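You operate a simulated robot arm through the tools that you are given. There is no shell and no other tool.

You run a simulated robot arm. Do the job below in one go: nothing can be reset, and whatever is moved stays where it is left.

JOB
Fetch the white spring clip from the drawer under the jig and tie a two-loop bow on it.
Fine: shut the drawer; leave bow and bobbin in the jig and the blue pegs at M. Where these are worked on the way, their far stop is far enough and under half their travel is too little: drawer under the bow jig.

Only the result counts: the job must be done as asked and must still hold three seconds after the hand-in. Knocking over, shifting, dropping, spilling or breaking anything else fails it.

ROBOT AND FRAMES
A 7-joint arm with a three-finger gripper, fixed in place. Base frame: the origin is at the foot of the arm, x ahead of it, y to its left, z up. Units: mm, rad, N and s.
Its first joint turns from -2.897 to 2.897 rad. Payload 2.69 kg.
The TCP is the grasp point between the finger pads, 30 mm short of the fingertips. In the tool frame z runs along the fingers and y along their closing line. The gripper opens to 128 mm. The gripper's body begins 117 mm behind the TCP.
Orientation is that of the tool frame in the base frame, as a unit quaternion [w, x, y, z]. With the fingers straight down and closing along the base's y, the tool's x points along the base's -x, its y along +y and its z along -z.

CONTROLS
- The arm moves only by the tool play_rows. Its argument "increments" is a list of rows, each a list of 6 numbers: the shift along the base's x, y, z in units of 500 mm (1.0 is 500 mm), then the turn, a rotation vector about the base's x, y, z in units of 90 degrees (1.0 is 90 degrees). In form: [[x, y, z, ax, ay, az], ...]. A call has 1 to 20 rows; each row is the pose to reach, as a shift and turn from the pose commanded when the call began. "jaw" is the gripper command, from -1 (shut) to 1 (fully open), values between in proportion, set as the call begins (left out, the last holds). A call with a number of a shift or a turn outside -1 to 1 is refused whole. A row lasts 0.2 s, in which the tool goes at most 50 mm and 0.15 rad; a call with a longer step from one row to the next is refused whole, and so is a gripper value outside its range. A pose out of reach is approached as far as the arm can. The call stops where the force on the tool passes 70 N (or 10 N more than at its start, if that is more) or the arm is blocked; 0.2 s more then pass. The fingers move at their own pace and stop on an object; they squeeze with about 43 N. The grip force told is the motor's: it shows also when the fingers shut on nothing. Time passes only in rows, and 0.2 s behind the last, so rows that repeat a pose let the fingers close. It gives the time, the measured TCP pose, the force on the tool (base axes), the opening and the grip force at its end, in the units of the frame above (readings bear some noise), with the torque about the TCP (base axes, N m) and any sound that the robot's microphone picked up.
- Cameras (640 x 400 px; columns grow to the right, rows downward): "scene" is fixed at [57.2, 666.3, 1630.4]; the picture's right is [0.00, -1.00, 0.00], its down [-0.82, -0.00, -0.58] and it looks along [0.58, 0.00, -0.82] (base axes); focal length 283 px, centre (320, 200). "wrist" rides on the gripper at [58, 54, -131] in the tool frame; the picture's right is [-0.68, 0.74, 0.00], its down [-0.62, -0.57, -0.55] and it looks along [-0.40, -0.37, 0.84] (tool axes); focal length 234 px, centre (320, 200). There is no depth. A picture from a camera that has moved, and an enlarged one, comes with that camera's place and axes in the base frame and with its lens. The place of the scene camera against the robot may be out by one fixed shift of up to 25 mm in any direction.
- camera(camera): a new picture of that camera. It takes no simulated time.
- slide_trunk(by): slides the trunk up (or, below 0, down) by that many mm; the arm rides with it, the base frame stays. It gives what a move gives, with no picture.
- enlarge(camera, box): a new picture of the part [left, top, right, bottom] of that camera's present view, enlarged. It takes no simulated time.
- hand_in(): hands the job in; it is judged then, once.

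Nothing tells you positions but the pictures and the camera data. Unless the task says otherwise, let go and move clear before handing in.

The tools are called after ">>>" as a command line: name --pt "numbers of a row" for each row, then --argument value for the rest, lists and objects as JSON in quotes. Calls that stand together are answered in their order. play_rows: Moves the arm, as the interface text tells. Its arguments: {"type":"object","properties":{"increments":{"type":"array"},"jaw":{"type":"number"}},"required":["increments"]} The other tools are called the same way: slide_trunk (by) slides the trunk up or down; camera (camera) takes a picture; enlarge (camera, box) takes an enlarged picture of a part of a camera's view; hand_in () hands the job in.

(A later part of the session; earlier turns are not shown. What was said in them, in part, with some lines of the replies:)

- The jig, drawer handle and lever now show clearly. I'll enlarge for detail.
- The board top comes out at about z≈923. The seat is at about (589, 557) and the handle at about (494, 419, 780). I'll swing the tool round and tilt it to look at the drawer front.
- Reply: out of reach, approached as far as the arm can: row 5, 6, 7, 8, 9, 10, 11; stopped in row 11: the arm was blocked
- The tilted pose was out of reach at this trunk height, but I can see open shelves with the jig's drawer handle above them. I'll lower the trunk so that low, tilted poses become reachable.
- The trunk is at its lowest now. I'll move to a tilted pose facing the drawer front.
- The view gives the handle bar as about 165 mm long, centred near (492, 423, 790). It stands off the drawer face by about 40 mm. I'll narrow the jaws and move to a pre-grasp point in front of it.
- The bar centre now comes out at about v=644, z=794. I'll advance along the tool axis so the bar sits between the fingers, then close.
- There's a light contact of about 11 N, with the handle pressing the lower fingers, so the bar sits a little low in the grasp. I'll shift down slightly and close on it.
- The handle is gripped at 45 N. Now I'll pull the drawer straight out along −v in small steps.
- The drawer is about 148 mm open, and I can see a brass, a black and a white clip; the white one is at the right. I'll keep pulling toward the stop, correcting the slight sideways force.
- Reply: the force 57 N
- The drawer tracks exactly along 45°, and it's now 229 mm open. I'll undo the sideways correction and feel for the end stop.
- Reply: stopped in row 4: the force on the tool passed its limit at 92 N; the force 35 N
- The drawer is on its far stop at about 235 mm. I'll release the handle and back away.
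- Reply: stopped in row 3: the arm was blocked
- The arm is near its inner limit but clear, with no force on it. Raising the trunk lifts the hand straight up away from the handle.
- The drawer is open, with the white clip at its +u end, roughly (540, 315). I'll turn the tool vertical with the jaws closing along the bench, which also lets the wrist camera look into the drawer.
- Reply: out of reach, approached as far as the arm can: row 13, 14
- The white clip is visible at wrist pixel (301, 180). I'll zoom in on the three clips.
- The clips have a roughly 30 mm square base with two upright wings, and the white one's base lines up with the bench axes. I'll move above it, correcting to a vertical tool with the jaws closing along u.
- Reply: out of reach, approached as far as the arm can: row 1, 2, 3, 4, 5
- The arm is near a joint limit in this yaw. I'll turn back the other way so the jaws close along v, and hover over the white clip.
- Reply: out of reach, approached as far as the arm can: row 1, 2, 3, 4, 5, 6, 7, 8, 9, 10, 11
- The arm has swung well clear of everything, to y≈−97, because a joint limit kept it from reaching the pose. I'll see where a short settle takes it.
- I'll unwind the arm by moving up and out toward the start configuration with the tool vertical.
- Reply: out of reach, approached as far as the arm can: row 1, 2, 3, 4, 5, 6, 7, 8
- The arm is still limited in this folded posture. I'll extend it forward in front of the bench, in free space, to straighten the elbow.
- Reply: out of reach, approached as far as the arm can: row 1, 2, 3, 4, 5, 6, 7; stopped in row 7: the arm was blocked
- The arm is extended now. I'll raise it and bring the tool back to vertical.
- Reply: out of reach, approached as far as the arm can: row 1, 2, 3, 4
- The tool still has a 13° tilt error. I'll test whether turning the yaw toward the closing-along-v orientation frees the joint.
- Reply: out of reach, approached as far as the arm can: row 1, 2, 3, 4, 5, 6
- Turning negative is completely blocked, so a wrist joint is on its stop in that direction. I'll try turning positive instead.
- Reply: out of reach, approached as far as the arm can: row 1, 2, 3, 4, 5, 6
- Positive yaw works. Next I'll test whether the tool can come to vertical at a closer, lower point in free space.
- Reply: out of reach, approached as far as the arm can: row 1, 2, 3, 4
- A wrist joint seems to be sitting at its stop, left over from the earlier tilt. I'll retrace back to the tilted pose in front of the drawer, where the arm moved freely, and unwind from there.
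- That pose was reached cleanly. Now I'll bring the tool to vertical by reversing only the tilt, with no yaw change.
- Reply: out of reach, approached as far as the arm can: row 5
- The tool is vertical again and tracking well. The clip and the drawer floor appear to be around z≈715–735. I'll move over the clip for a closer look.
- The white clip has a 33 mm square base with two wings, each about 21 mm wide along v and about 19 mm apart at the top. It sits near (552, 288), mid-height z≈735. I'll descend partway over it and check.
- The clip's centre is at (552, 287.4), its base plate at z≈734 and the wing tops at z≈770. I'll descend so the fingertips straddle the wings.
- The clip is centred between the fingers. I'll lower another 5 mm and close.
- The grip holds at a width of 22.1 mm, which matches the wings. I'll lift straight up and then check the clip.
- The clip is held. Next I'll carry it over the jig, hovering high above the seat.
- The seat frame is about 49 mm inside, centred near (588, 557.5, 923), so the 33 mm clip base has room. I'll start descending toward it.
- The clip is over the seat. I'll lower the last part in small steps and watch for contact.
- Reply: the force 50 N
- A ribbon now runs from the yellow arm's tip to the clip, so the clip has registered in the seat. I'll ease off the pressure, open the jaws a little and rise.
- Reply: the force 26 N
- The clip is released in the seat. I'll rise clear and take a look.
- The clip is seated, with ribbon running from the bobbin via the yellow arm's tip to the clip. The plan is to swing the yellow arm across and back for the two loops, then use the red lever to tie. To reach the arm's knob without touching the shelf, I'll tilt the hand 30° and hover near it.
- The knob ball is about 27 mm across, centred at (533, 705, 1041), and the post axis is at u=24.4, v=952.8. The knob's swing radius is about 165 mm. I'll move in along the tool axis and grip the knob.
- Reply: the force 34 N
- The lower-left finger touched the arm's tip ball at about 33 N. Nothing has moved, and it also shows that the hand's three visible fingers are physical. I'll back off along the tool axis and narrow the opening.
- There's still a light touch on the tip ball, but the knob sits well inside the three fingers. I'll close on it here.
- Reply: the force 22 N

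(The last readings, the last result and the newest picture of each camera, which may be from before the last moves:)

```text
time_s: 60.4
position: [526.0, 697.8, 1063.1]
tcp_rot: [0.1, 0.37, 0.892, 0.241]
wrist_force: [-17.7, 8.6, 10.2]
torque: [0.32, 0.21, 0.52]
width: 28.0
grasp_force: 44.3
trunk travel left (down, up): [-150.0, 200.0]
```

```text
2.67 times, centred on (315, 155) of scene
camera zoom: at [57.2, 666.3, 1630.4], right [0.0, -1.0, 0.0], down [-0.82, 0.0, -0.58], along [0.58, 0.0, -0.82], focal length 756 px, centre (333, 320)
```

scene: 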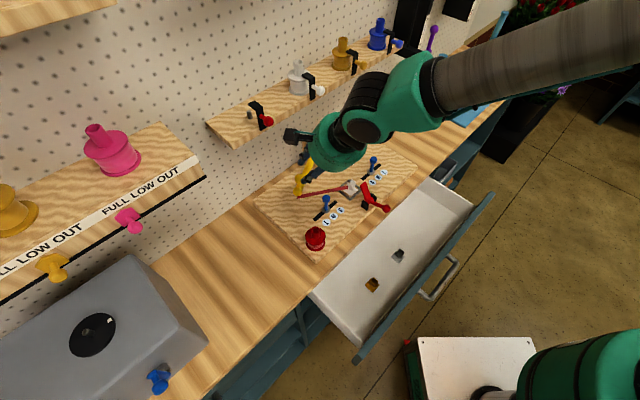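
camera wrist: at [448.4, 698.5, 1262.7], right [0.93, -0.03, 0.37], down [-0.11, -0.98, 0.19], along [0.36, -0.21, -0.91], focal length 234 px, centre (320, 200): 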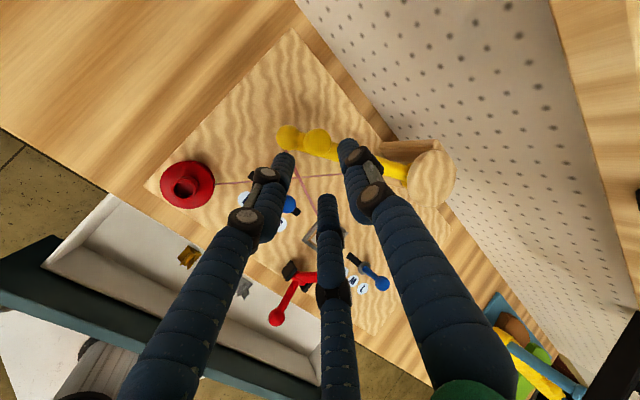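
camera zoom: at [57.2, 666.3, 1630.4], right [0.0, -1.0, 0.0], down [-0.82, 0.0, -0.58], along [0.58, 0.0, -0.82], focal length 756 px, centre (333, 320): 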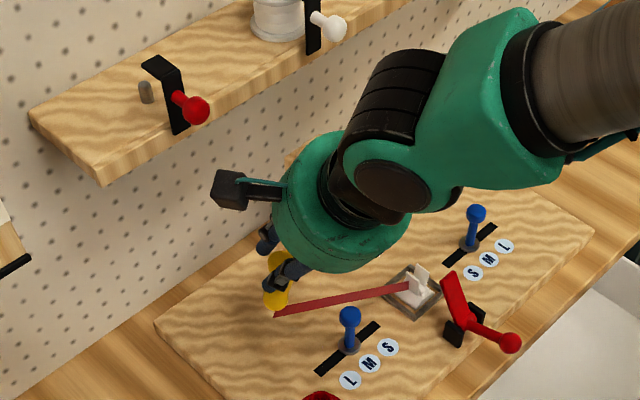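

The knob is gripped at 28 mm, its own diameter. I'll swing the arm along its arc about the post, starting with the first 28°.

>>> play_rows --pt "-0.0098 -0.0403 0 0 0 0" --pt "-0.0143 -0.0805 0 0 0 0" --pt "-0.0141 -0.1208 0 0 0 0" --pt "-0.0086 -0.1608 0 0 0 0"

>>> camera --camera "wrist"

>>> enlarge --camera "scene" --box '[230, 80, 420, 240]'

```text
time_s: 61.4
position: [523.2, 615.5, 1060.7]
tcp_rot: [0.1, 0.369, 0.892, 0.241]
wrist_force: [15.3, 4.2, 1.4]
torque: [0.3, -0.22, 0.03]
width: 27.6
grasp_force: 45.0
trunk travel left (down, up): [-150.0, 200.0]
```

```text
taken
camera wrist: at [469.1, 643.3, 1202.1], right [0.93, -0.03, 0.37], down [-0.11, -0.98, 0.19], along [0.36, -0.22, -0.91], focal length 234 px, centre (320, 200)
```

wrist: 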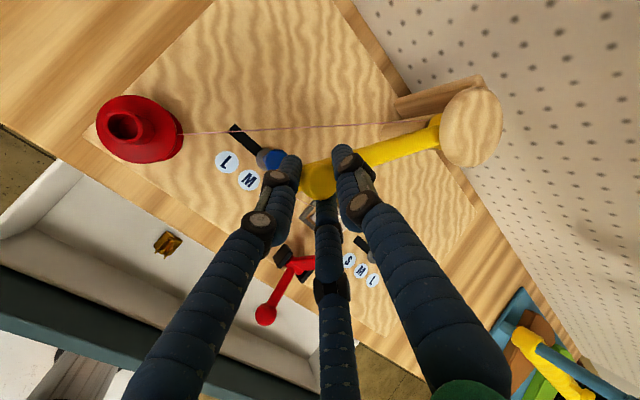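

```text
2.50 times, centred on (325, 160) of scene
camera zoom: at [57.2, 666.3, 1630.4], right [0.0, -1.0, 0.0], down [-0.82, 0.0, -0.58], along [0.58, 0.0, -0.82], focal length 708 px, centre (308, 300)
```

zoom: 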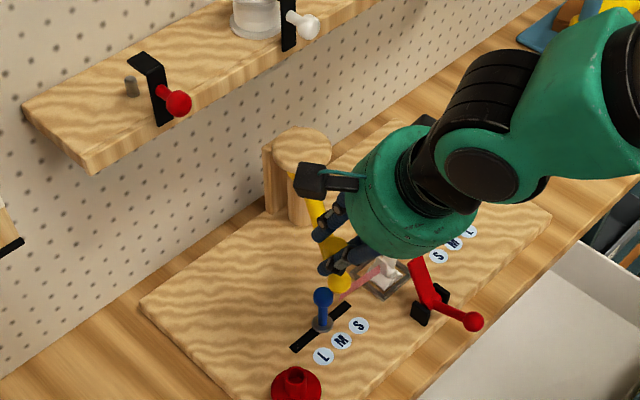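

The swing is smooth and the forces are low. I'll continue past the middle.

>>> play_rows --pt "0.01 -0.0392 0 0 0 0" --pt "0.0249 -0.0766 0 0 0 0" --pt "0.044 -0.1121 0 0 0 0" --pt "0.0674 -0.145 0 0 0 0" --pt "0.0947 -0.1748 0 0 0 0" --pt "0.1254 -0.201 0 0 0 0"

>>> enlarge --camera "scene" --box '[230, 80, 420, 240]'

```text
time_s: 62.8
position: [586.4, 518.8, 1063.0]
tcp_rot: [0.101, 0.369, 0.891, 0.242]
wrist_force: [19.5, 32.1, 17.6]
torque: [0.7, 0.08, 0.43]
width: 28.3
grasp_force: 44.7
trunk travel left (down, up): [-150.0, 200.0]
```

```text
2.50 times, centred on (325, 160) of scene
camera zoom: at [57.2, 666.3, 1630.4], right [0.0, -1.0, 0.0], down [-0.82, 0.0, -0.58], along [0.58, 0.0, -0.82], focal length 708 px, centre (308, 300)
```

zoom: 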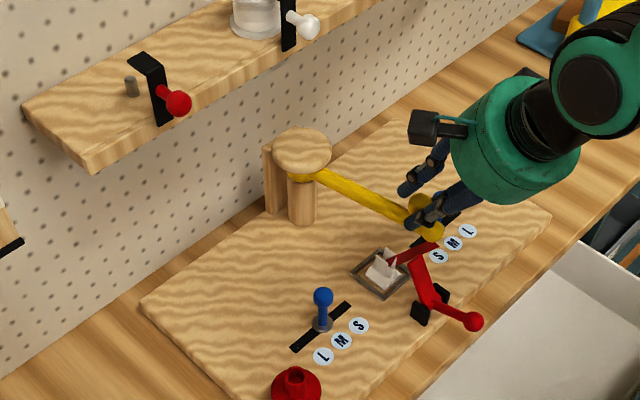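

There's a 36 N radial pull, so my arc radius is a few mm too large. I'll correct inward and carry on.

>>> play_rows --pt "0.0365 -0.0165 0 0 0 0" --pt "0.0725 -0.033 0 0 0 0" --pt "0.1101 -0.0461 0 0 0 0" --pt "0.149 -0.0549 0 0 0 0" --pt "0.1877 -0.0583 0 0 0 0"

>>> enlarge --camera "scene" --box '[230, 80, 460, 240]'

```text
time_s: 64.0
position: [676.6, 490.2, 1063.1]
tcp_rot: [0.1, 0.37, 0.892, 0.239]
wrist_force: [-0.2, 44.2, 23.2]
torque: [0.64, 0.13, 0.6]
width: 27.9
grasp_force: 45.3
trunk travel left (down, up): [-150.0, 200.0]
```

```text
2.50 times, centred on (345, 160) of scene
camera zoom: at [57.2, 666.3, 1630.4], right [0.0, -1.0, 0.0], down [-0.82, 0.0, -0.58], along [0.58, 0.0, -0.82], focal length 708 px, centre (258, 300)
```

zoom: 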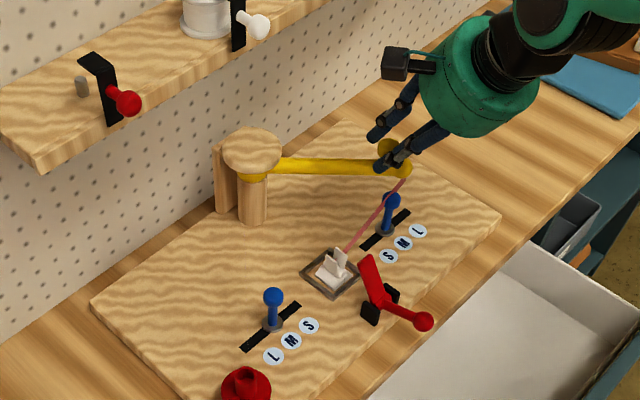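

It's purely a radial inward pull of 44 N. I'll correct by another 5–6 mm and continue to the mirrored end position.

>>> play_rows --pt "0.015 0.009 0 0 0 0" --pt "0.039 0.012 0 0 0 0" --pt "0.06 0.015 0 0 0 0" --pt "0.078 0.0178 0 0 0 0" --pt "0.105 0.0248 0 0 0 0"

>>> camera --camera "wrist"

>>> enlarge --camera "scene" --box '[230, 80, 460, 240]'

```text
time_s: 65.2
position: [730.6, 499.8, 1062.6]
tcp_rot: [0.099, 0.37, 0.892, 0.24]
wrist_force: [-1.3, -1.7, 10.8]
torque: [-0.2, -0.15, 0.25]
width: 29.4
grasp_force: 45.1
trunk travel left (down, up): [-150.0, 200.0]
```

```text
taken
camera wrist: at [675.9, 526.5, 1202.7], right [0.93, -0.03, 0.37], down [-0.11, -0.98, 0.19], along [0.35, -0.22, -0.91], focal length 234 px, centre (320, 200)
```

wrist: 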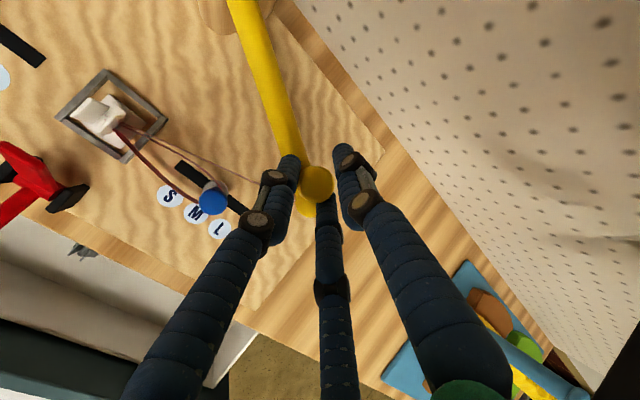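

```text
2.50 times, centred on (345, 160) of scene
camera zoom: at [57.2, 666.3, 1630.4], right [0.0, -1.0, 0.0], down [-0.82, 0.0, -0.58], along [0.58, 0.0, -0.82], focal length 708 px, centre (258, 300)
```

zoom: 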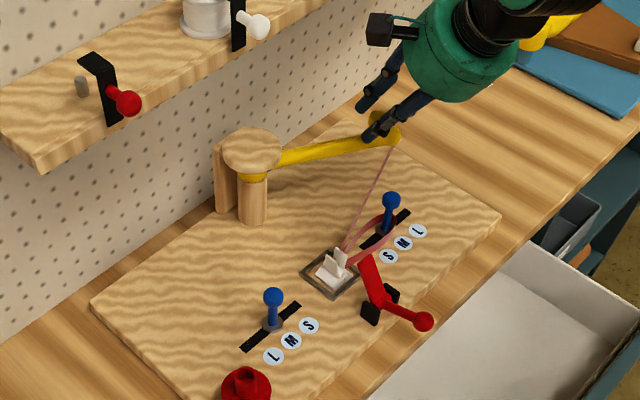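

A loop now sits around the +u peg, so one swing makes one loop. Now I'll swing back along the refined arc for the second loop.

>>> play_rows --pt "-0.0407 -0.0099 0 0 0 0" --pt "-0.08 -0.0144 0 0 0 0" --pt "-0.1196 -0.0141 0 0 0 0" --pt "-0.1588 -0.0089 0 0 0 0" --pt "-0.1971 0.0011 0 0 0 0" --pt "-0.2339 0.0156 0 0 0 0" --pt "-0.2687 0.0345 0 0 0 0" --pt "-0.3009 0.0574 0 0 0 0"

>>> enlarge --camera "scene" --box '[230, 80, 460, 240]'

```text
time_s: 67.0
position: [578.0, 530.6, 1061.4]
tcp_rot: [0.1, 0.37, 0.892, 0.239]
wrist_force: [-4.1, 1.2, -14.0]
torque: [0.53, -0.09, 0.51]
width: 27.8
grasp_force: 44.7
trunk travel left (down, up): [-150.0, 200.0]
```

```text
2.50 times, centred on (345, 160) of scene
camera zoom: at [57.2, 666.3, 1630.4], right [0.0, -1.0, 0.0], down [-0.82, 0.0, -0.58], along [0.58, 0.0, -0.82], focal length 708 px, centre (258, 300)
```

zoom: 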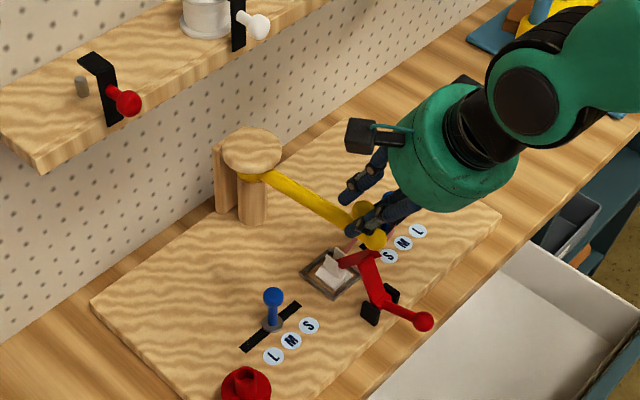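

Forces are low on the refined arc. I'll finish the return swing.

>>> play_rows --pt "-0.0292 0.0266 0 0 0 0" --pt "-0.0548 0.0567 0 0 0 0" --pt "-0.0767 0.0897 0 0 0 0" --pt "-0.0944 0.1252 0 0 0 0" --pt "-0.1075 0.1624 0 0 0 0" --pt "-0.1161 0.201 0 0 0 0" --pt "-0.12 0.2404 0 0 0 0" --pt "-0.1188 0.28 0 0 0 0" --pt "-0.113 0.3192 0 0 0 0" --pt "-0.1075 0.3411 0 0 0 0"

>>> camera --camera "wrist"

>>> enlarge --camera "scene" --box '[230, 80, 460, 240]'

```text
time_s: 69.2
position: [526.8, 701.1, 1063.7]
tcp_rot: [0.099, 0.369, 0.892, 0.241]
wrist_force: [2.4, -1.9, -9.1]
torque: [-0.28, 0.17, 0.09]
width: 28.3
grasp_force: 44.9
trunk travel left (down, up): [-150.0, 200.0]
```

```text
taken
camera wrist: at [471.6, 727.1, 1203.4], right [0.93, -0.03, 0.37], down [-0.11, -0.98, 0.19], along [0.36, -0.22, -0.91], focal length 234 px, centre (320, 200)
```

wrist: 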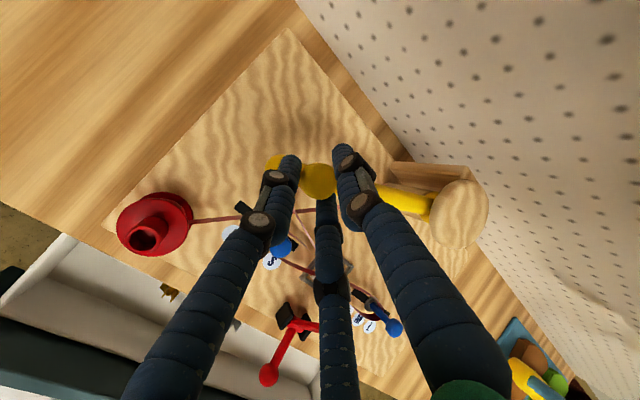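

```text
2.50 times, centred on (345, 160) of scene
camera zoom: at [57.2, 666.3, 1630.4], right [0.0, -1.0, 0.0], down [-0.82, 0.0, -0.58], along [0.58, 0.0, -0.82], focal length 708 px, centre (258, 300)
```

zoom: 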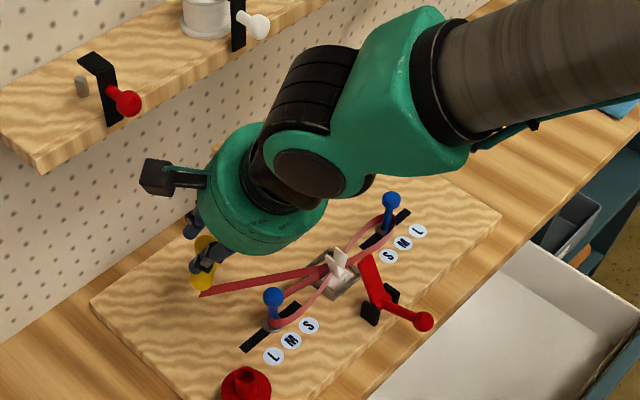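

Both loops are laid, one on each peg, and the arm is back home. I'll release the knob and back off along the tool axis.

>>> play_rows --pt "0 0 0 0 0 0" --pt "0 0 0.004 0 0 0" --jaw -0.4

>>> play_rows --pt "-0.018 -0.018 0.043 0 0 0" --pt "-0.036 -0.036 0.087 0 0 0" --pt "-0.054 -0.054 0.13 0 0 0" --pt "-0.09 -0.12 0.16 0 0 0"

>>> camera --camera "wrist"

>>> enlarge --camera "scene" --box '[270, 120, 410, 240]'

```text
time_s: 69.8
position: [524.6, 700.0, 1065.9]
tcp_rot: [0.101, 0.37, 0.892, 0.24]
wrist_force: [0.7, -0.6, -0.5]
torque: [-0.02, 0.03, -0.01]
width: 38.6
grasp_force: 0.1
trunk travel left (down, up): [-150.0, 200.0]
```

```text
time_s: 70.8
position: [480.9, 639.7, 1143.0]
tcp_rot: [0.099, 0.37, 0.892, 0.241]
wrist_force: [0.4, 1.2, -0.3]
torque: [-0.03, -0.01, 0.02]
width: 38.3
grasp_force: 0.0
trunk travel left (down, up): [-150.0, 200.0]
```

```text
taken
camera wrist: at [426.0, 666.3, 1282.9], right [0.93, -0.03, 0.37], down [-0.11, -0.98, 0.19], along [0.36, -0.22, -0.91], focal length 234 px, centre (320, 200)
```

wrist: 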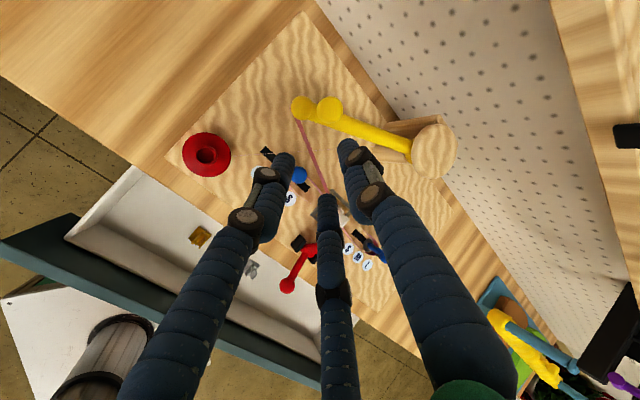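

```text
3.33 times, centred on (340, 180) of scene
camera zoom: at [57.2, 666.3, 1630.4], right [0.0, -1.0, 0.0], down [-0.82, 0.0, -0.58], along [0.58, 0.0, -0.82], focal length 944 px, centre (253, 267)
```

zoom: 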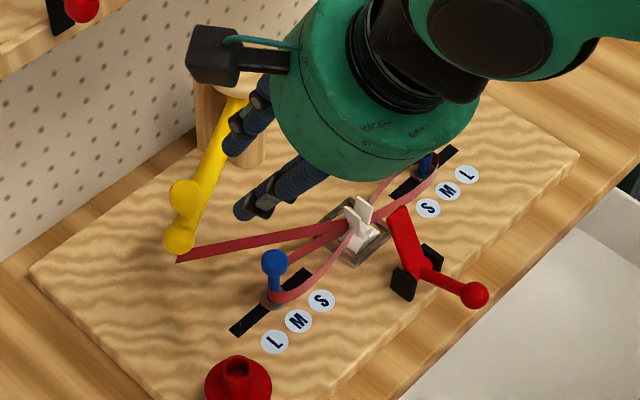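

Next is the red lever. I'll bring the hand round to its front with a 60° tilt, staying high until I'm clear of the jig.

>>> play_rows --pt "-0.01 -0.075 0.0 0.04 -0.04 0" --pt "-0.02 -0.15 0.0 0.08 -0.08 0" --pt "-0.03 -0.225 0.0 0.12 -0.12 0" --pt "-0.045 -0.3 0.0 0.16 -0.16 0" --pt "-0.06 -0.38 -0.02 0.2 -0.2 0" --pt "-0.075 -0.44 -0.08 0.2357 -0.2357 0" --pt "-0.081 -0.463 -0.16 0.2357 -0.2357 0" --pt "-0.081 -0.463 -0.24 0.2357 -0.2357 0" --pt "-0.081 -0.463 -0.28 0.2357 -0.2357 0" --jaw -0.25

>>> camera --camera "wrist"

>>> camera --camera "scene"

>>> enlarge --camera "scene" --box '[270, 120, 410, 240]'

```text
time_s: 72.8
position: [438.0, 408.0, 1004.7]
tcp_rot: [0.192, 0.327, 0.801, 0.463]
wrist_force: [2.5, -1.3, -0.6]
torque: [0.06, 0.11, 0.15]
width: 48.1
grasp_force: 0.1
out of reach, approached as far as the arm can: row 6, 7
trunk travel left (down, up): [-150.0, 200.0]
```

```text
taken
camera wrist: at [335.9, 385.9, 1116.3], right [0.74, -0.21, 0.64], down [-0.09, -0.97, -0.22], along [0.67, 0.1, -0.74], focal length 234 px, centre (320, 200)
```

wrist: 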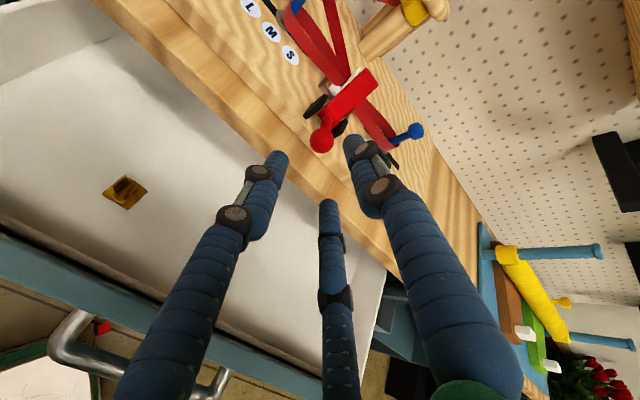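

```text
taken
```

scene: 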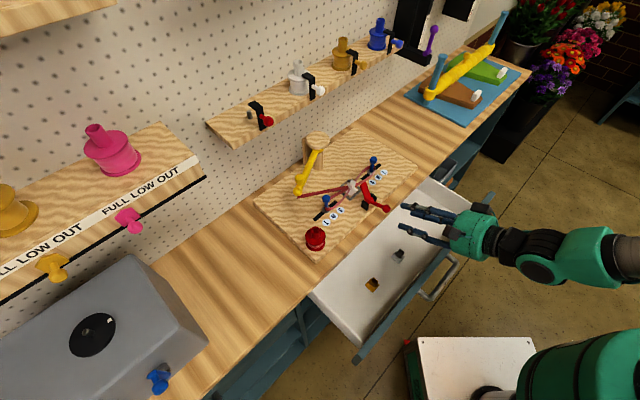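

```text
3.33 times, centred on (340, 180) of scene
camera zoom: at [57.2, 666.3, 1630.4], right [0.0, -1.0, 0.0], down [-0.82, 0.0, -0.58], along [0.58, 0.0, -0.82], focal length 944 px, centre (253, 267)
```

zoom: 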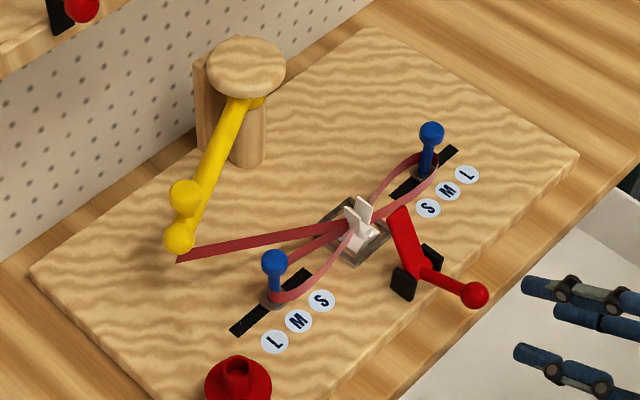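

>>> enlarge --camera "wrist" --box '[270, 50, 430, 170]'

```text
3.33 times, centred on (350, 110) of wrist
camera zoom: at [335.9, 385.9, 1116.3], right [0.74, -0.21, 0.64], down [-0.09, -0.97, -0.22], along [0.67, 0.1, -0.74], focal length 781 px, centre (220, 500)
```

zoom: 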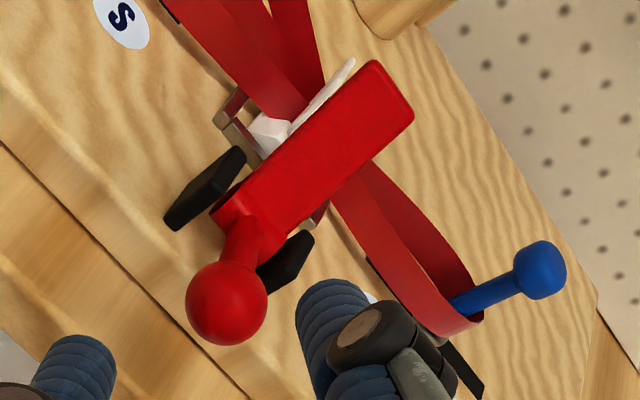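

The red handle ball, about 23 mm across, is at u=21.5, v=674.5, z=962. I'll advance along the tool axis and grip it.

>>> play_rows --pt "0.03 0.03 -0.024 0 0 0" --pt "0.06 0.06 -0.048 0 0 0" --pt "0.086 0.0856 -0.0674 0 0 0"

>>> camera --camera "wrist"

>>> enlarge --camera "scene" --box '[320, 140, 440, 240]'

```text
time_s: 73.6
position: [482.8, 450.7, 971.5]
tcp_rot: [0.192, 0.332, 0.799, 0.463]
wrist_force: [-0.9, -0.4, -0.1]
torque: [-0.03, 0.04, 0.04]
width: 47.6
grasp_force: 0.0
trunk travel left (down, up): [-150.0, 200.0]
```

```text
taken
camera wrist: at [381.0, 429.5, 1083.8], right [0.74, -0.22, 0.64], down [-0.1, -0.97, -0.22], along [0.67, 0.1, -0.74], focal length 234 px, centre (320, 200)
```

wrist: 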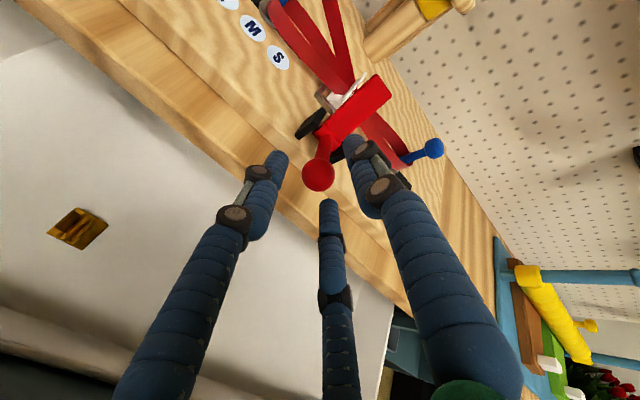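

```text
4.00 times, centred on (380, 190) of scene
camera zoom: at [57.2, 666.3, 1630.4], right [0.0, -1.0, 0.0], down [-0.82, 0.0, -0.58], along [0.58, 0.0, -0.82], focal length 1133 px, centre (80, 240)
```

zoom: 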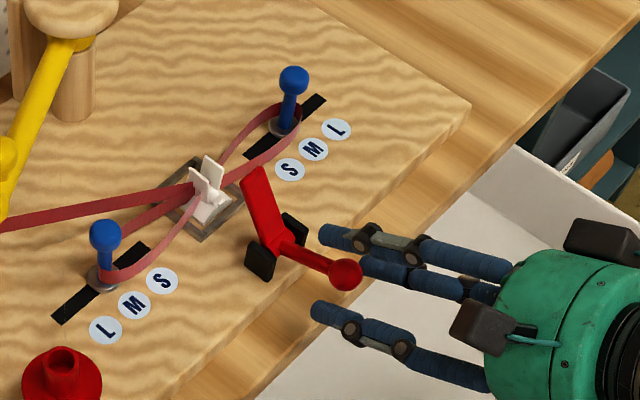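

The ball is centred between the fingers, so I'll close on it.

>>> play_rows --pt "0 0 0 0 0 0" --pt "0 0 0 0 0 0" --pt "0 0 0 0 0 0" --jaw -1

>>> enlarge --camera "wrist" --box '[240, 70, 420, 240]'

```text
time_s: 74.4
position: [482.3, 450.1, 972.1]
tcp_rot: [0.193, 0.332, 0.799, 0.463]
wrist_force: [-3.3, 7.6, -1.3]
torque: [0.06, 0.04, 0.17]
width: 25.1
grasp_force: 45.1
trunk travel left (down, up): [-150.0, 200.0]
```

```text
2.35 times, centred on (330, 155) of wrist
camera zoom: at [380.5, 429.6, 1084.1], right [0.74, -0.22, 0.64], down [-0.1, -0.97, -0.22], along [0.67, 0.1, -0.74], focal length 551 px, centre (296, 306)
```

zoom: 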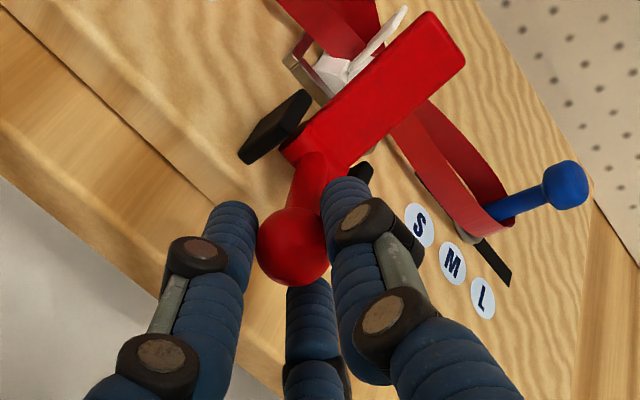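

The handle ball is gripped at 25 mm. I'll lift it along an arc about the lever's pivot (v≈733, z≈945), starting with the first 20°.

>>> play_rows --pt "0.0025 0.0025 0.01 0 0 0" --pt "0.0054 0.0054 0.0198 0 0 0" --pt "0.0088 0.0088 0.029 0 0 0" --pt "0.013 0.013 0.0382 0 0 0"

>>> enlarge --camera "scene" --box '[320, 140, 440, 240]'

```text
time_s: 75.4
position: [487.4, 458.6, 987.9]
tcp_rot: [0.192, 0.331, 0.8, 0.462]
wrist_force: [-32.8, 23.0, -15.6]
torque: [-0.76, 1.06, 0.47]
width: 22.9
grasp_force: 45.5
trunk travel left (down, up): [-150.0, 200.0]
```

```text
4.00 times, centred on (380, 190) of scene
camera zoom: at [57.2, 666.3, 1630.4], right [0.0, -1.0, 0.0], down [-0.82, 0.0, -0.58], along [0.58, 0.0, -0.82], focal length 1133 px, centre (80, 240)
```

zoom: 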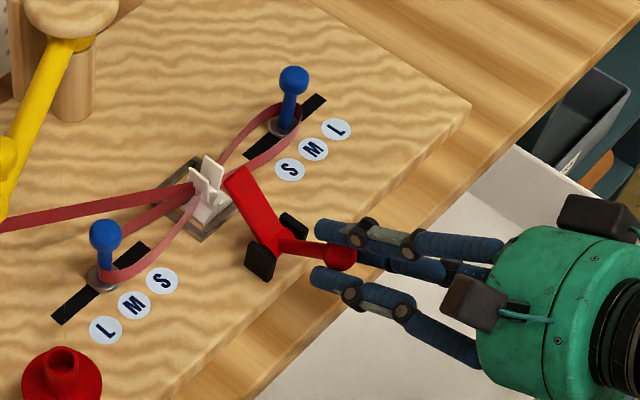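

The tongue is coming down toward the clip. There's a sideways load of about 40 N, so I'll shift slightly to −u and keep rotating.

>>> play_rows --pt "-0.0056 0.0056 0 0 0 0" --pt "-0.0008 0.0104 0.0082 0 0 0" --pt "0.0043 0.0155 0.016 0 0 0" --pt "0.01 0.0212 0.023 0 0 0"

>>> enlarge --camera "scene" --box '[320, 140, 440, 240]'

>>> enlarge --camera "wrist" --box '[240, 70, 420, 240]'

```text
time_s: 76.4
position: [496.3, 467.9, 1000.8]
tcp_rot: [0.192, 0.333, 0.799, 0.463]
wrist_force: [4.6, -11.5, -17.8]
torque: [-0.98, 0.79, -0.29]
width: 22.7
grasp_force: 45.4
trunk travel left (down, up): [-150.0, 200.0]
```

```text
4.00 times, centred on (380, 190) of scene
camera zoom: at [57.2, 666.3, 1630.4], right [0.0, -1.0, 0.0], down [-0.82, 0.0, -0.58], along [0.58, 0.0, -0.82], focal length 1133 px, centre (80, 240)
```

zoom: 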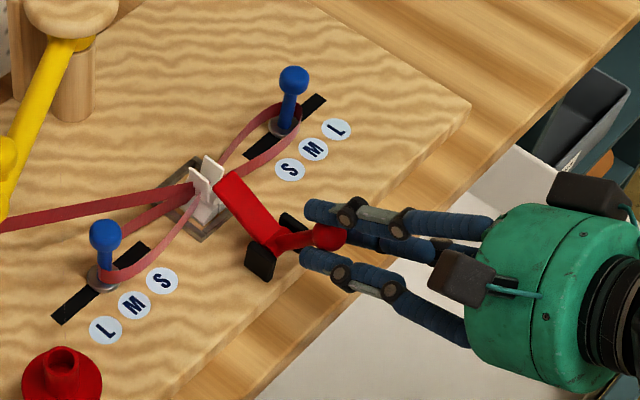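

```text
2.35 times, centred on (330, 155) of wrist
camera zoom: at [393.7, 446.7, 1113.2], right [0.74, -0.22, 0.64], down [-0.1, -0.97, -0.22], along [0.67, 0.09, -0.74], focal length 551 px, centre (296, 306)
```

zoom: 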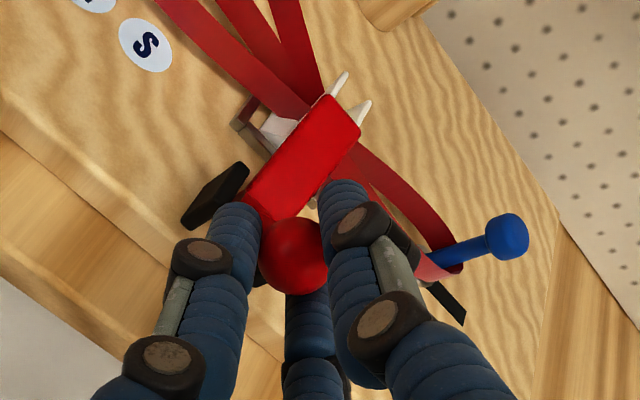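

>>> play_rows --pt "0.0071 0.0051 0.0064 0 0 0" --pt "0.0138 0.011 0.012 0 0 0" --pt "0.0206 0.0178 0.0166 0 0 0" --pt "0.0276 0.0248 0.0206 0 0 0"

>>> enlarge --camera "scene" --box '[320, 140, 440, 240]'

>>> enlarge --camera "wrist" --box '[240, 70, 420, 240]'

```text
time_s: 77.4
position: [507.4, 480.2, 1010.5]
tcp_rot: [0.191, 0.332, 0.8, 0.462]
wrist_force: [-5.2, -4.2, -24.9]
torque: [-0.97, 1.0, 0.05]
width: 23.0
grasp_force: 45.3
trunk travel left (down, up): [-150.0, 200.0]
```

```text
4.00 times, centred on (380, 190) of scene
camera zoom: at [57.2, 666.3, 1630.4], right [0.0, -1.0, 0.0], down [-0.82, 0.0, -0.58], along [0.58, 0.0, -0.82], focal length 1133 px, centre (80, 240)
```

zoom: 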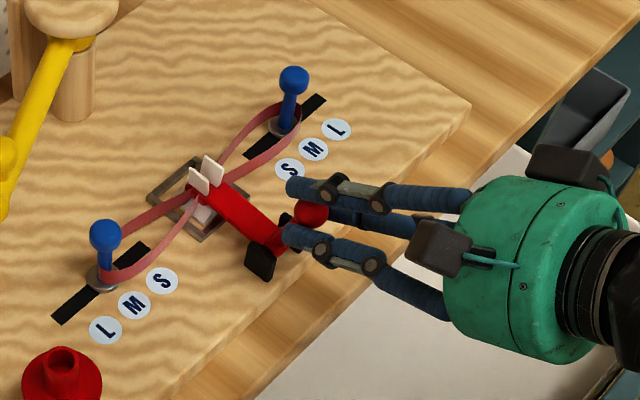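

```text
2.35 times, centred on (330, 155) of wrist
camera zoom: at [406.4, 459.2, 1123.1], right [0.74, -0.22, 0.64], down [-0.1, -0.97, -0.22], along [0.67, 0.09, -0.74], focal length 551 px, centre (296, 306)
```

zoom: 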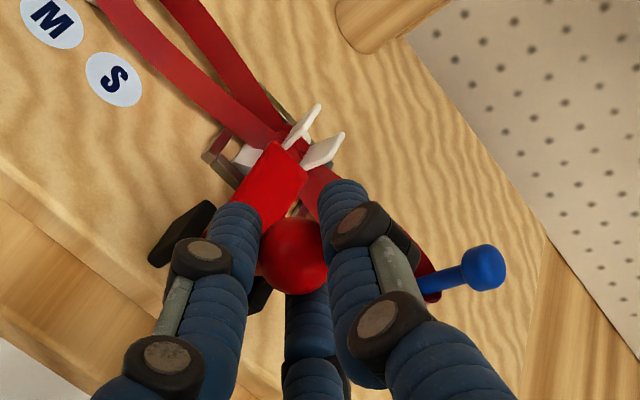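

The ribbon tail to the arm has vanished and the tongue now lies across the clip, so the tie seems to have happened. I'll press gently on to the lever's end stop.

>>> play_rows --pt "0.0036 0.0036 0.0015 0 0 0" --pt "0.0072 0.0072 0.003 0 0 0" --pt "0.0147 0.0147 0.005 0 0 0"

>>> enlarge --camera "scene" --box '[320, 140, 440, 240]'

>>> camera --camera "wrist"

```text
time_s: 78.2
position: [514.1, 485.8, 1012.7]
tcp_rot: [0.192, 0.332, 0.8, 0.462]
wrist_force: [-29.6, -28.0, -11.2]
torque: [-0.92, 0.93, 0.06]
width: 23.0
grasp_force: 45.0
trunk travel left (down, up): [-150.0, 200.0]
```

```text
4.00 times, centred on (380, 190) of scene
camera zoom: at [57.2, 666.3, 1630.4], right [0.0, -1.0, 0.0], down [-0.82, 0.0, -0.58], along [0.58, 0.0, -0.82], focal length 1133 px, centre (80, 240)
```

zoom: 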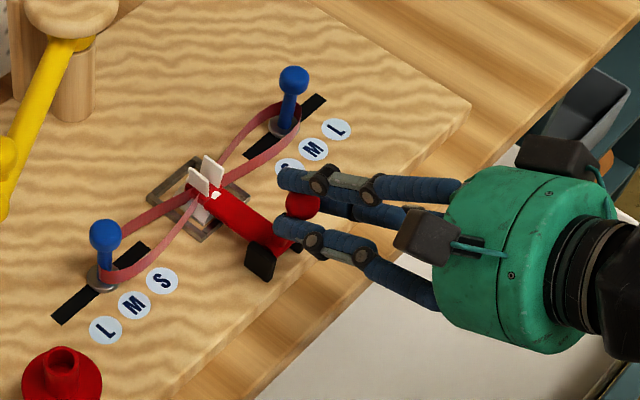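

```text
taken
camera wrist: at [412.1, 465.0, 1125.2], right [0.74, -0.22, 0.64], down [-0.1, -0.97, -0.22], along [0.67, 0.09, -0.74], focal length 234 px, centre (320, 200)
```

wrist: 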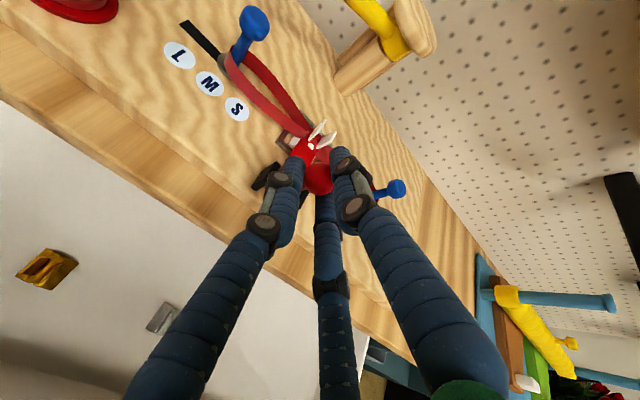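

The lever has hit its end stop, with about 41 N pushing back. I'll release it and withdraw along the tool axis.

>>> play_rows --pt "-0.003 -0.003 0 0 0 0" --pt "-0.003 -0.003 0 0 0 0"

>>> play_rows --pt "0 0 0 0 0 0" --pt "0 0 0 0 0 0" --jaw -0.3

>>> play_rows --pt "-0.025 -0.025 0.02 0 0 0" --pt "-0.05 -0.05 0.04 0 0 0" --pt "-0.075 -0.075 0.06 0 0 0" --pt "-0.1 -0.1 0.08 0 0 0"

>>> enlarge --camera "scene" --box '[270, 120, 440, 250]'

>>> enlarge --camera "wrist" --box '[240, 40, 440, 180]'

```text
time_s: 78.8
position: [515.2, 485.3, 1013.2]
tcp_rot: [0.192, 0.332, 0.8, 0.462]
wrist_force: [-18.0, -11.0, -26.7]
torque: [-0.3, 0.37, 0.09]
width: 22.9
grasp_force: 45.0
trunk travel left (down, up): [-150.0, 200.0]
```

```text
time_s: 79.4
position: [515.7, 486.7, 1016.6]
tcp_rot: [0.192, 0.332, 0.799, 0.464]
wrist_force: [0.1, 0.2, 0.3]
torque: [-0.03, -0.01, 0.0]
width: 44.9
grasp_force: 0.0
trunk travel left (down, up): [-150.0, 200.0]
```

```text
time_s: 80.4
position: [464.3, 435.6, 1054.7]
tcp_rot: [0.192, 0.332, 0.799, 0.462]
wrist_force: [1.2, -0.4, 0.8]
torque: [-0.01, 0.0, 0.0]
width: 45.0
grasp_force: 0.0
trunk travel left (down, up): [-150.0, 200.0]
```

```text
3.08 times, centred on (355, 185) of scene
camera zoom: at [57.2, 666.3, 1630.4], right [0.0, -1.0, 0.0], down [-0.82, 0.0, -0.58], along [0.58, 0.0, -0.82], focal length 872 px, centre (212, 246)
```

zoom: 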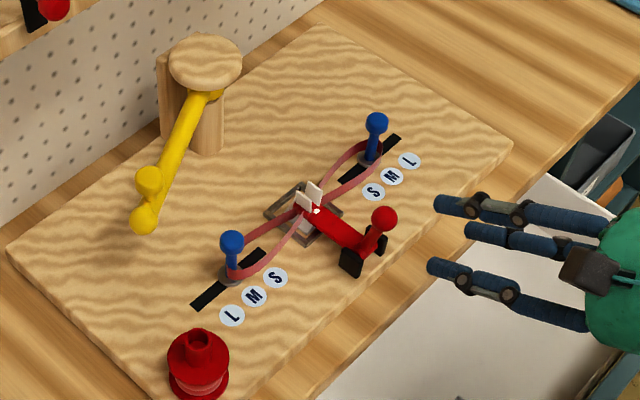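

```text
2.86 times, centred on (340, 110) of wrist
camera zoom: at [362.2, 415.4, 1166.6], right [0.74, -0.22, 0.64], down [-0.1, -0.97, -0.22], along [0.67, 0.1, -0.74], focal length 669 px, centre (263, 457)
```

zoom: 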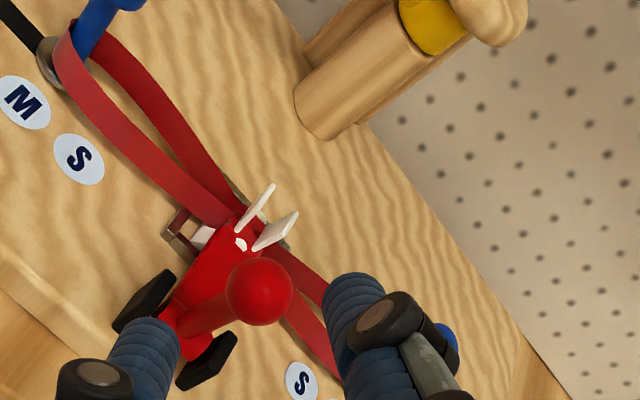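

The lever stays up and the bow shows a loop on both pegs. To shut the drawer I'll push on its handle bar with closed, near-vertical fingers, so first I'll move to in front of it.

>>> play_rows --pt "-0.0435 -0.0543 0 -0.0393 0.0393 0" --pt "-0.087 -0.1085 0 -0.0786 0.0786 0" --pt "-0.1305 -0.1628 0 -0.1179 0.1179 0" --pt "-0.174 -0.217 0 -0.1572 0.1572 0" --pt "-0.2175 -0.2713 0 -0.1964 0.1964 0" --pt "-0.261 -0.3255 0 -0.2357 0.2357 0" --pt "-0.3045 -0.3798 0 -0.275 0.275 0" --pt "-0.348 -0.434 0 -0.3143 0.3143 0" --jaw -1

>>> camera --camera "wrist"

>>> camera --camera "scene"

```text
time_s: 82.2
position: [303.4, 231.1, 1005.2]
tcp_rot: [0.069, 0.383, 0.907, 0.165]
wrist_force: [-1.2, -0.5, -0.3]
torque: [0.09, -0.06, 0.03]
width: 2.1
grasp_force: 32.0
out of reach, approached as far as the arm can: row 7, 8
trunk travel left (down, up): [-150.0, 200.0]
```

```text
taken
camera wrist: at [267.1, 274.9, 1147.5], right [0.97, 0.0, 0.26], down [-0.09, -0.95, 0.31], along [0.24, -0.33, -0.91], focal length 234 px, centre (320, 200)
```

wrist: 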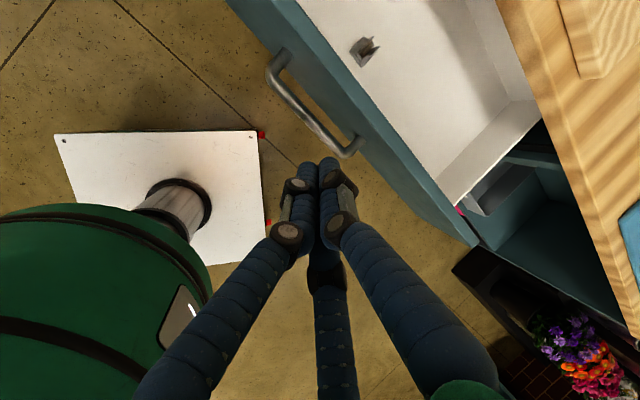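

```text
taken
```

scene: 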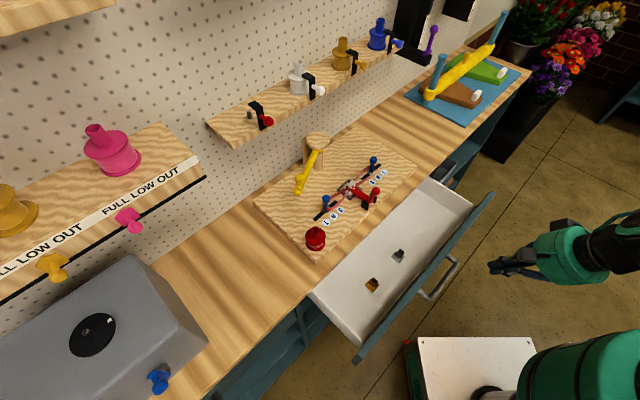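

The handle bar is now at about v≈446. I'll lower the trunk, which takes the hand straight down in front of the handle.

>>> slide_trunk --by -150

>>> play_rows --pt "0.01 0.01 -0.04 0 0 0" --pt "0.02 0.02 -0.08 0 0 0" --pt "0.02 0.02 -0.1 0 0 0"

>>> camera --camera "wrist"

>>> camera --camera "scene"

```text
time_s: 83.9
position: [303.1, 231.1, 855.3]
tcp_rot: [0.069, 0.378, 0.909, 0.164]
wrist_force: [-0.5, 0.1, 0.6]
torque: [0.02, 0.04, -0.02]
width: 2.0
grasp_force: 31.6
trunk travel left (down, up): [0.0, 350.0]
```

```text
time_s: 84.7
position: [312.3, 240.5, 804.4]
tcp_rot: [0.068, 0.376, 0.909, 0.164]
wrist_force: [-0.6, 0.5, 0.5]
torque: [0.02, 0.01, -0.02]
width: 2.2
grasp_force: 30.9
trunk travel left (down, up): [0.0, 350.0]
```

```text
taken
camera wrist: at [276.1, 285.2, 946.1], right [0.97, 0.01, 0.26], down [-0.08, -0.95, 0.32], along [0.25, -0.33, -0.91], focal length 234 px, centre (320, 200)
```

wrist: 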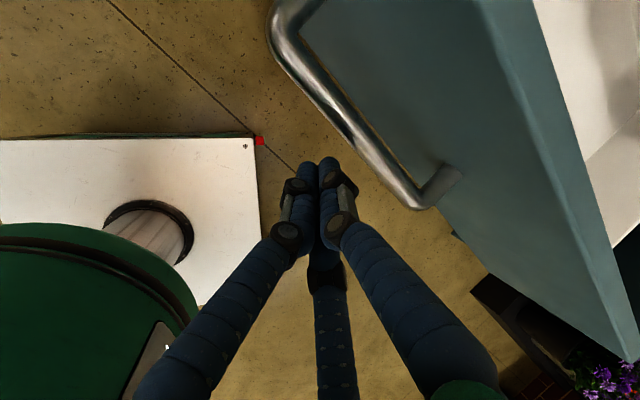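

```text
taken
```

scene: 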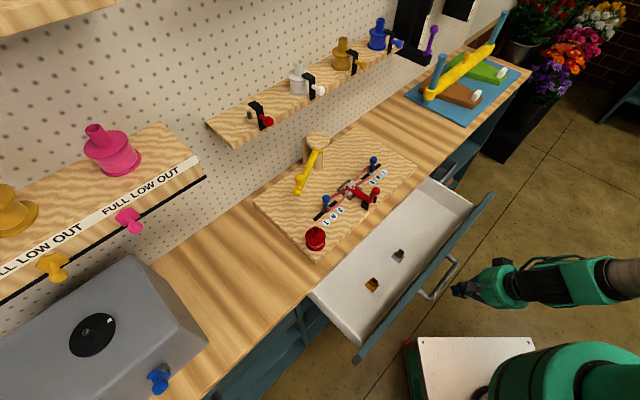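

The closed fingers are in front of the bar, with the tips just below it. Now I'll push along +v.

>>> play_rows --pt "0.0212 0.0212 0 0 0 0" --pt "0.0424 0.0424 0 0 0 0" --pt "0.0636 0.0636 0 0 0 0" --pt "0.0848 0.0848 0 0 0 0" --pt "0.106 0.106 0 0 0 0" --pt "0.1272 0.1272 0 0 0 0"

>>> camera --camera "scene"

>>> camera --camera "wrist"

```text
time_s: 86.1
position: [379.7, 305.9, 804.8]
tcp_rot: [0.069, 0.376, 0.909, 0.164]
wrist_force: [0.2, -0.3, 0.2]
torque: [0.03, -0.03, -0.05]
width: 2.3
grasp_force: 31.7
trunk travel left (down, up): [0.0, 350.0]
```

```text
taken
```

scene: 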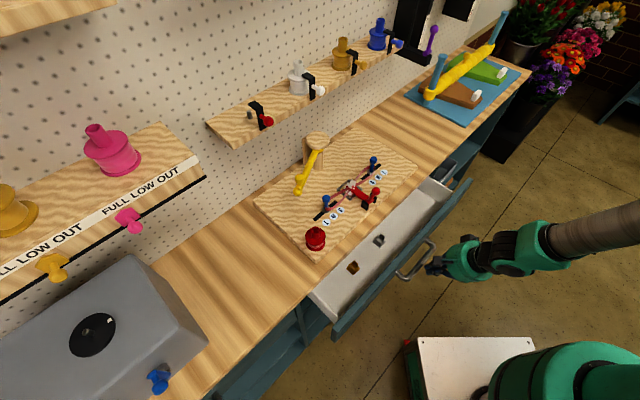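

```text
taken
camera wrist: at [340.9, 349.2, 947.0], right [0.97, 0.01, 0.26], down [-0.08, -0.95, 0.32], along [0.25, -0.33, -0.91], focal length 234 px, centre (320, 200)
```

wrist: 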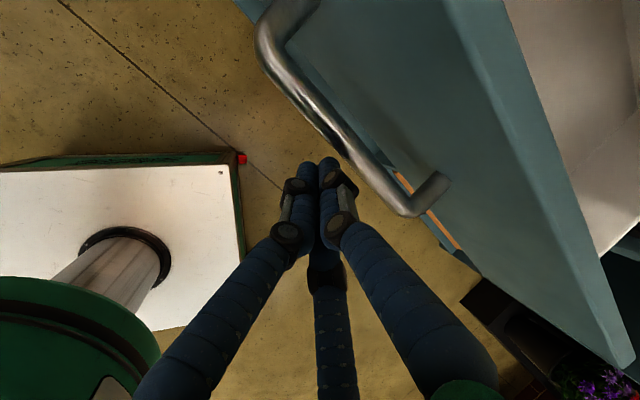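

The drawer slides easily ahead of the fingers. I'll keep pushing to close it.

>>> play_rows --pt "0.0212 0.0212 0 0 0 0" --pt "0.0424 0.0424 0 0 0 0" --pt "0.0636 0.0636 0 0 0 0" --pt "0.0848 0.0848 0 0 0 0" --pt "0.106 0.106 0 0 0 0" --pt "0.1272 0.1272 0 0 0 0" --pt "0.1484 0.1484 0 0 0 0" --pt "0.1626 0.1626 0 0 0 0" --pt "0.1768 0.1768 0 0 0 0" --pt "0.188 0.188 0 0 0 0"

>>> camera --camera "scene"

>>> camera --camera "wrist"

```text
time_s: 88.3
position: [471.4, 398.9, 803.6]
tcp_rot: [0.069, 0.377, 0.909, 0.164]
wrist_force: [-1.3, -1.6, 0.1]
torque: [-0.02, -0.01, -0.04]
width: 2.1
grasp_force: 31.4
trunk travel left (down, up): [0.0, 350.0]
```

```text
taken
```

scene: 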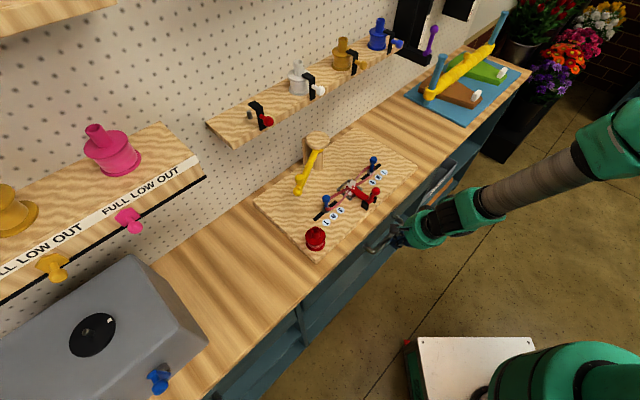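

```text
taken
camera wrist: at [434.1, 443.1, 946.0], right [0.97, 0.01, 0.26], down [-0.08, -0.95, 0.32], along [0.25, -0.33, -0.91], focal length 234 px, centre (320, 200)
```

wrist: 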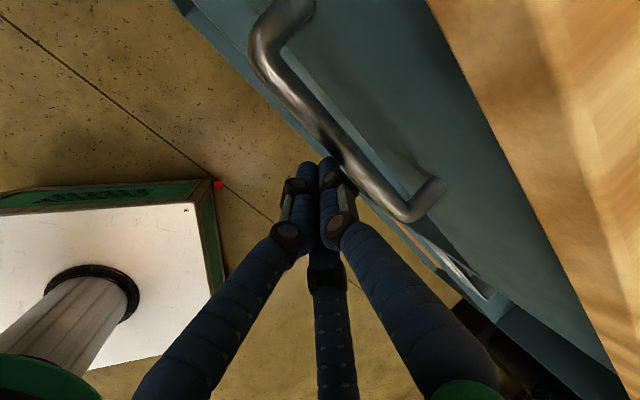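

It's nearly shut. I'll push the last few millimetres slowly until it meets resistance.

>>> play_rows --pt "0.0057 0.0057 0 0 0 0" --pt "0.0113 0.0113 0 0 0 0" --pt "0.017 0.017 0 0 0 0" --pt "0.0226 0.0226 0 0 0 0" --pt "0.0283 0.0283 0 0 0 0" --pt "0.034 0.034 0 0 0 0"

>>> camera --camera "wrist"

```text
time_s: 89.2
position: [473.8, 401.2, 797.5]
tcp_rot: [0.066, 0.378, 0.91, 0.158]
wrist_force: [-3.2, -2.0, -14.4]
torque: [-0.53, 0.61, 0.05]
width: 2.1
grasp_force: 31.6
out of reach, approached as far as the arm can: row 3, 4
trunk travel left (down, up): [0.0, 350.0]
stopped in row 4: the force on the tool passed its limit at 74 N (the readings are from after the stop); the commanded pose is now the measured one
```

```text
taken
camera wrist: at [437.5, 446.1, 939.2], right [0.97, 0.01, 0.25], down [-0.07, -0.94, 0.33], along [0.24, -0.33, -0.91], focal length 234 px, centre (320, 200)
```

wrist: 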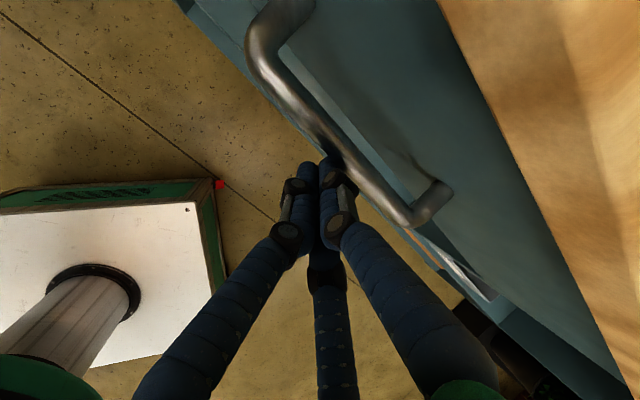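

The push met 74 N at the stop, so the drawer should be shut. I'll back straight off and compare with the opening picture.

>>> play_rows --pt "-0.03 -0.03 0 0 0 0" --pt "-0.08 -0.08 0 0 0 0" --pt "-0.13 -0.13 0.02 0 0 0" --pt "-0.18 -0.18 0.06 0 0 0"

>>> slide_trunk --by 150

>>> camera --camera "scene"

>>> enlarge --camera "scene" --box '[240, 120, 430, 270]'

>>> enlarge --camera "scene" --box '[300, 140, 400, 230]'

```text
time_s: 90.2
position: [384.3, 310.4, 827.9]
tcp_rot: [0.066, 0.378, 0.91, 0.159]
wrist_force: [0.6, 0.2, -0.3]
torque: [-0.02, 0.04, 0.0]
width: 2.2
grasp_force: 31.4
trunk travel left (down, up): [0.0, 350.0]
```

```text
time_s: 91.9
position: [384.8, 312.2, 977.5]
tcp_rot: [0.066, 0.377, 0.91, 0.159]
wrist_force: [0.2, -0.3, -0.8]
torque: [0.0, -0.02, 0.0]
width: 2.1
grasp_force: 31.2
trunk travel left (down, up): [-150.0, 200.0]
```

```text
taken
```

scene: 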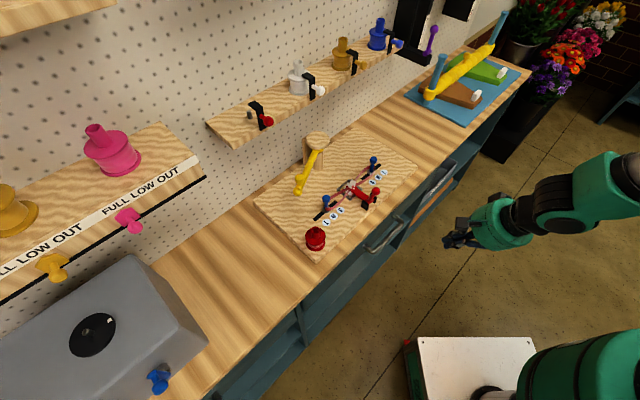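

```text
2.67 times, centred on (335, 195) of scene
camera zoom: at [57.2, 666.3, 1630.4], right [0.0, -1.0, 0.0], down [-0.82, 0.0, -0.58], along [0.58, 0.0, -0.82], focal length 756 px, centre (280, 213)
```

zoom: 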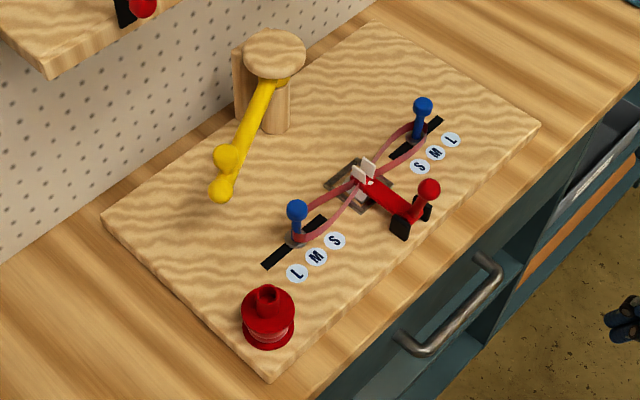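

```text
4.44 times, centred on (350, 185) of scene
camera zoom: at [57.2, 666.3, 1630.4], right [0.0, -1.0, 0.0], down [-0.82, 0.0, -0.58], along [0.58, 0.0, -0.82], focal length 1259 px, centre (187, 267)
```

zoom: 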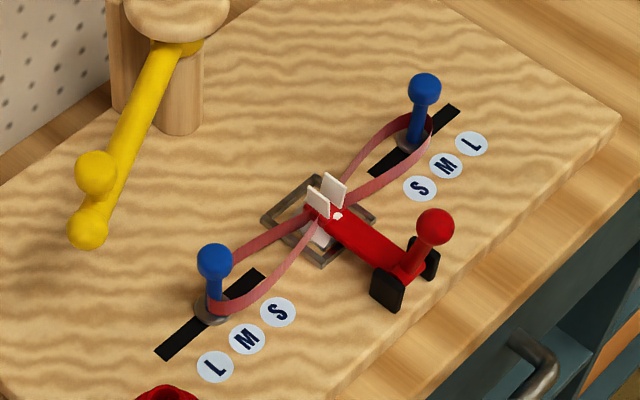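

The drawer handle, pegs, bobbin and yellow arm are all back where they started. The white clip sits in the seat with a loop on each peg, the ribbon tail is cut and the tie lever is closed. The arm is clear, so I'm handing in.

>>> hand_in

```text
The job is handed in.
```

The white spring clip is in the jig's seat with a two-loop bow on it, and I've handed the job in; no verdict came back.

- **Clip:** I opened the drawer to its far stop, took the white clip and set it in the seat.
- **Loops:** one swing of the yellow arm laid a loop on the right-hand peg, and the swing back laid one on the left-hand peg.
- **Tie:** I raised the red lever to its stop, and the ribbon tail to the arm was cut as it closed. The lever's tongue covers the centre of the bow, so I took the cut tail as the sign it was tied and did not see the knot. I left the lever closed on the bow.
- **Drawer:** I pushed it shut by the handle; in the last picture the handle is where it was at the start.
- **Jig:** both blue pegs are still at M, and the red bobbin and the bow are in the jig.

While I was gripping the yellow arm's knob, a finger pressed on the arm's tip with about 30 N; nothing moved. The last pictures show nothing else shifted, and the arm ended clear of the bench.
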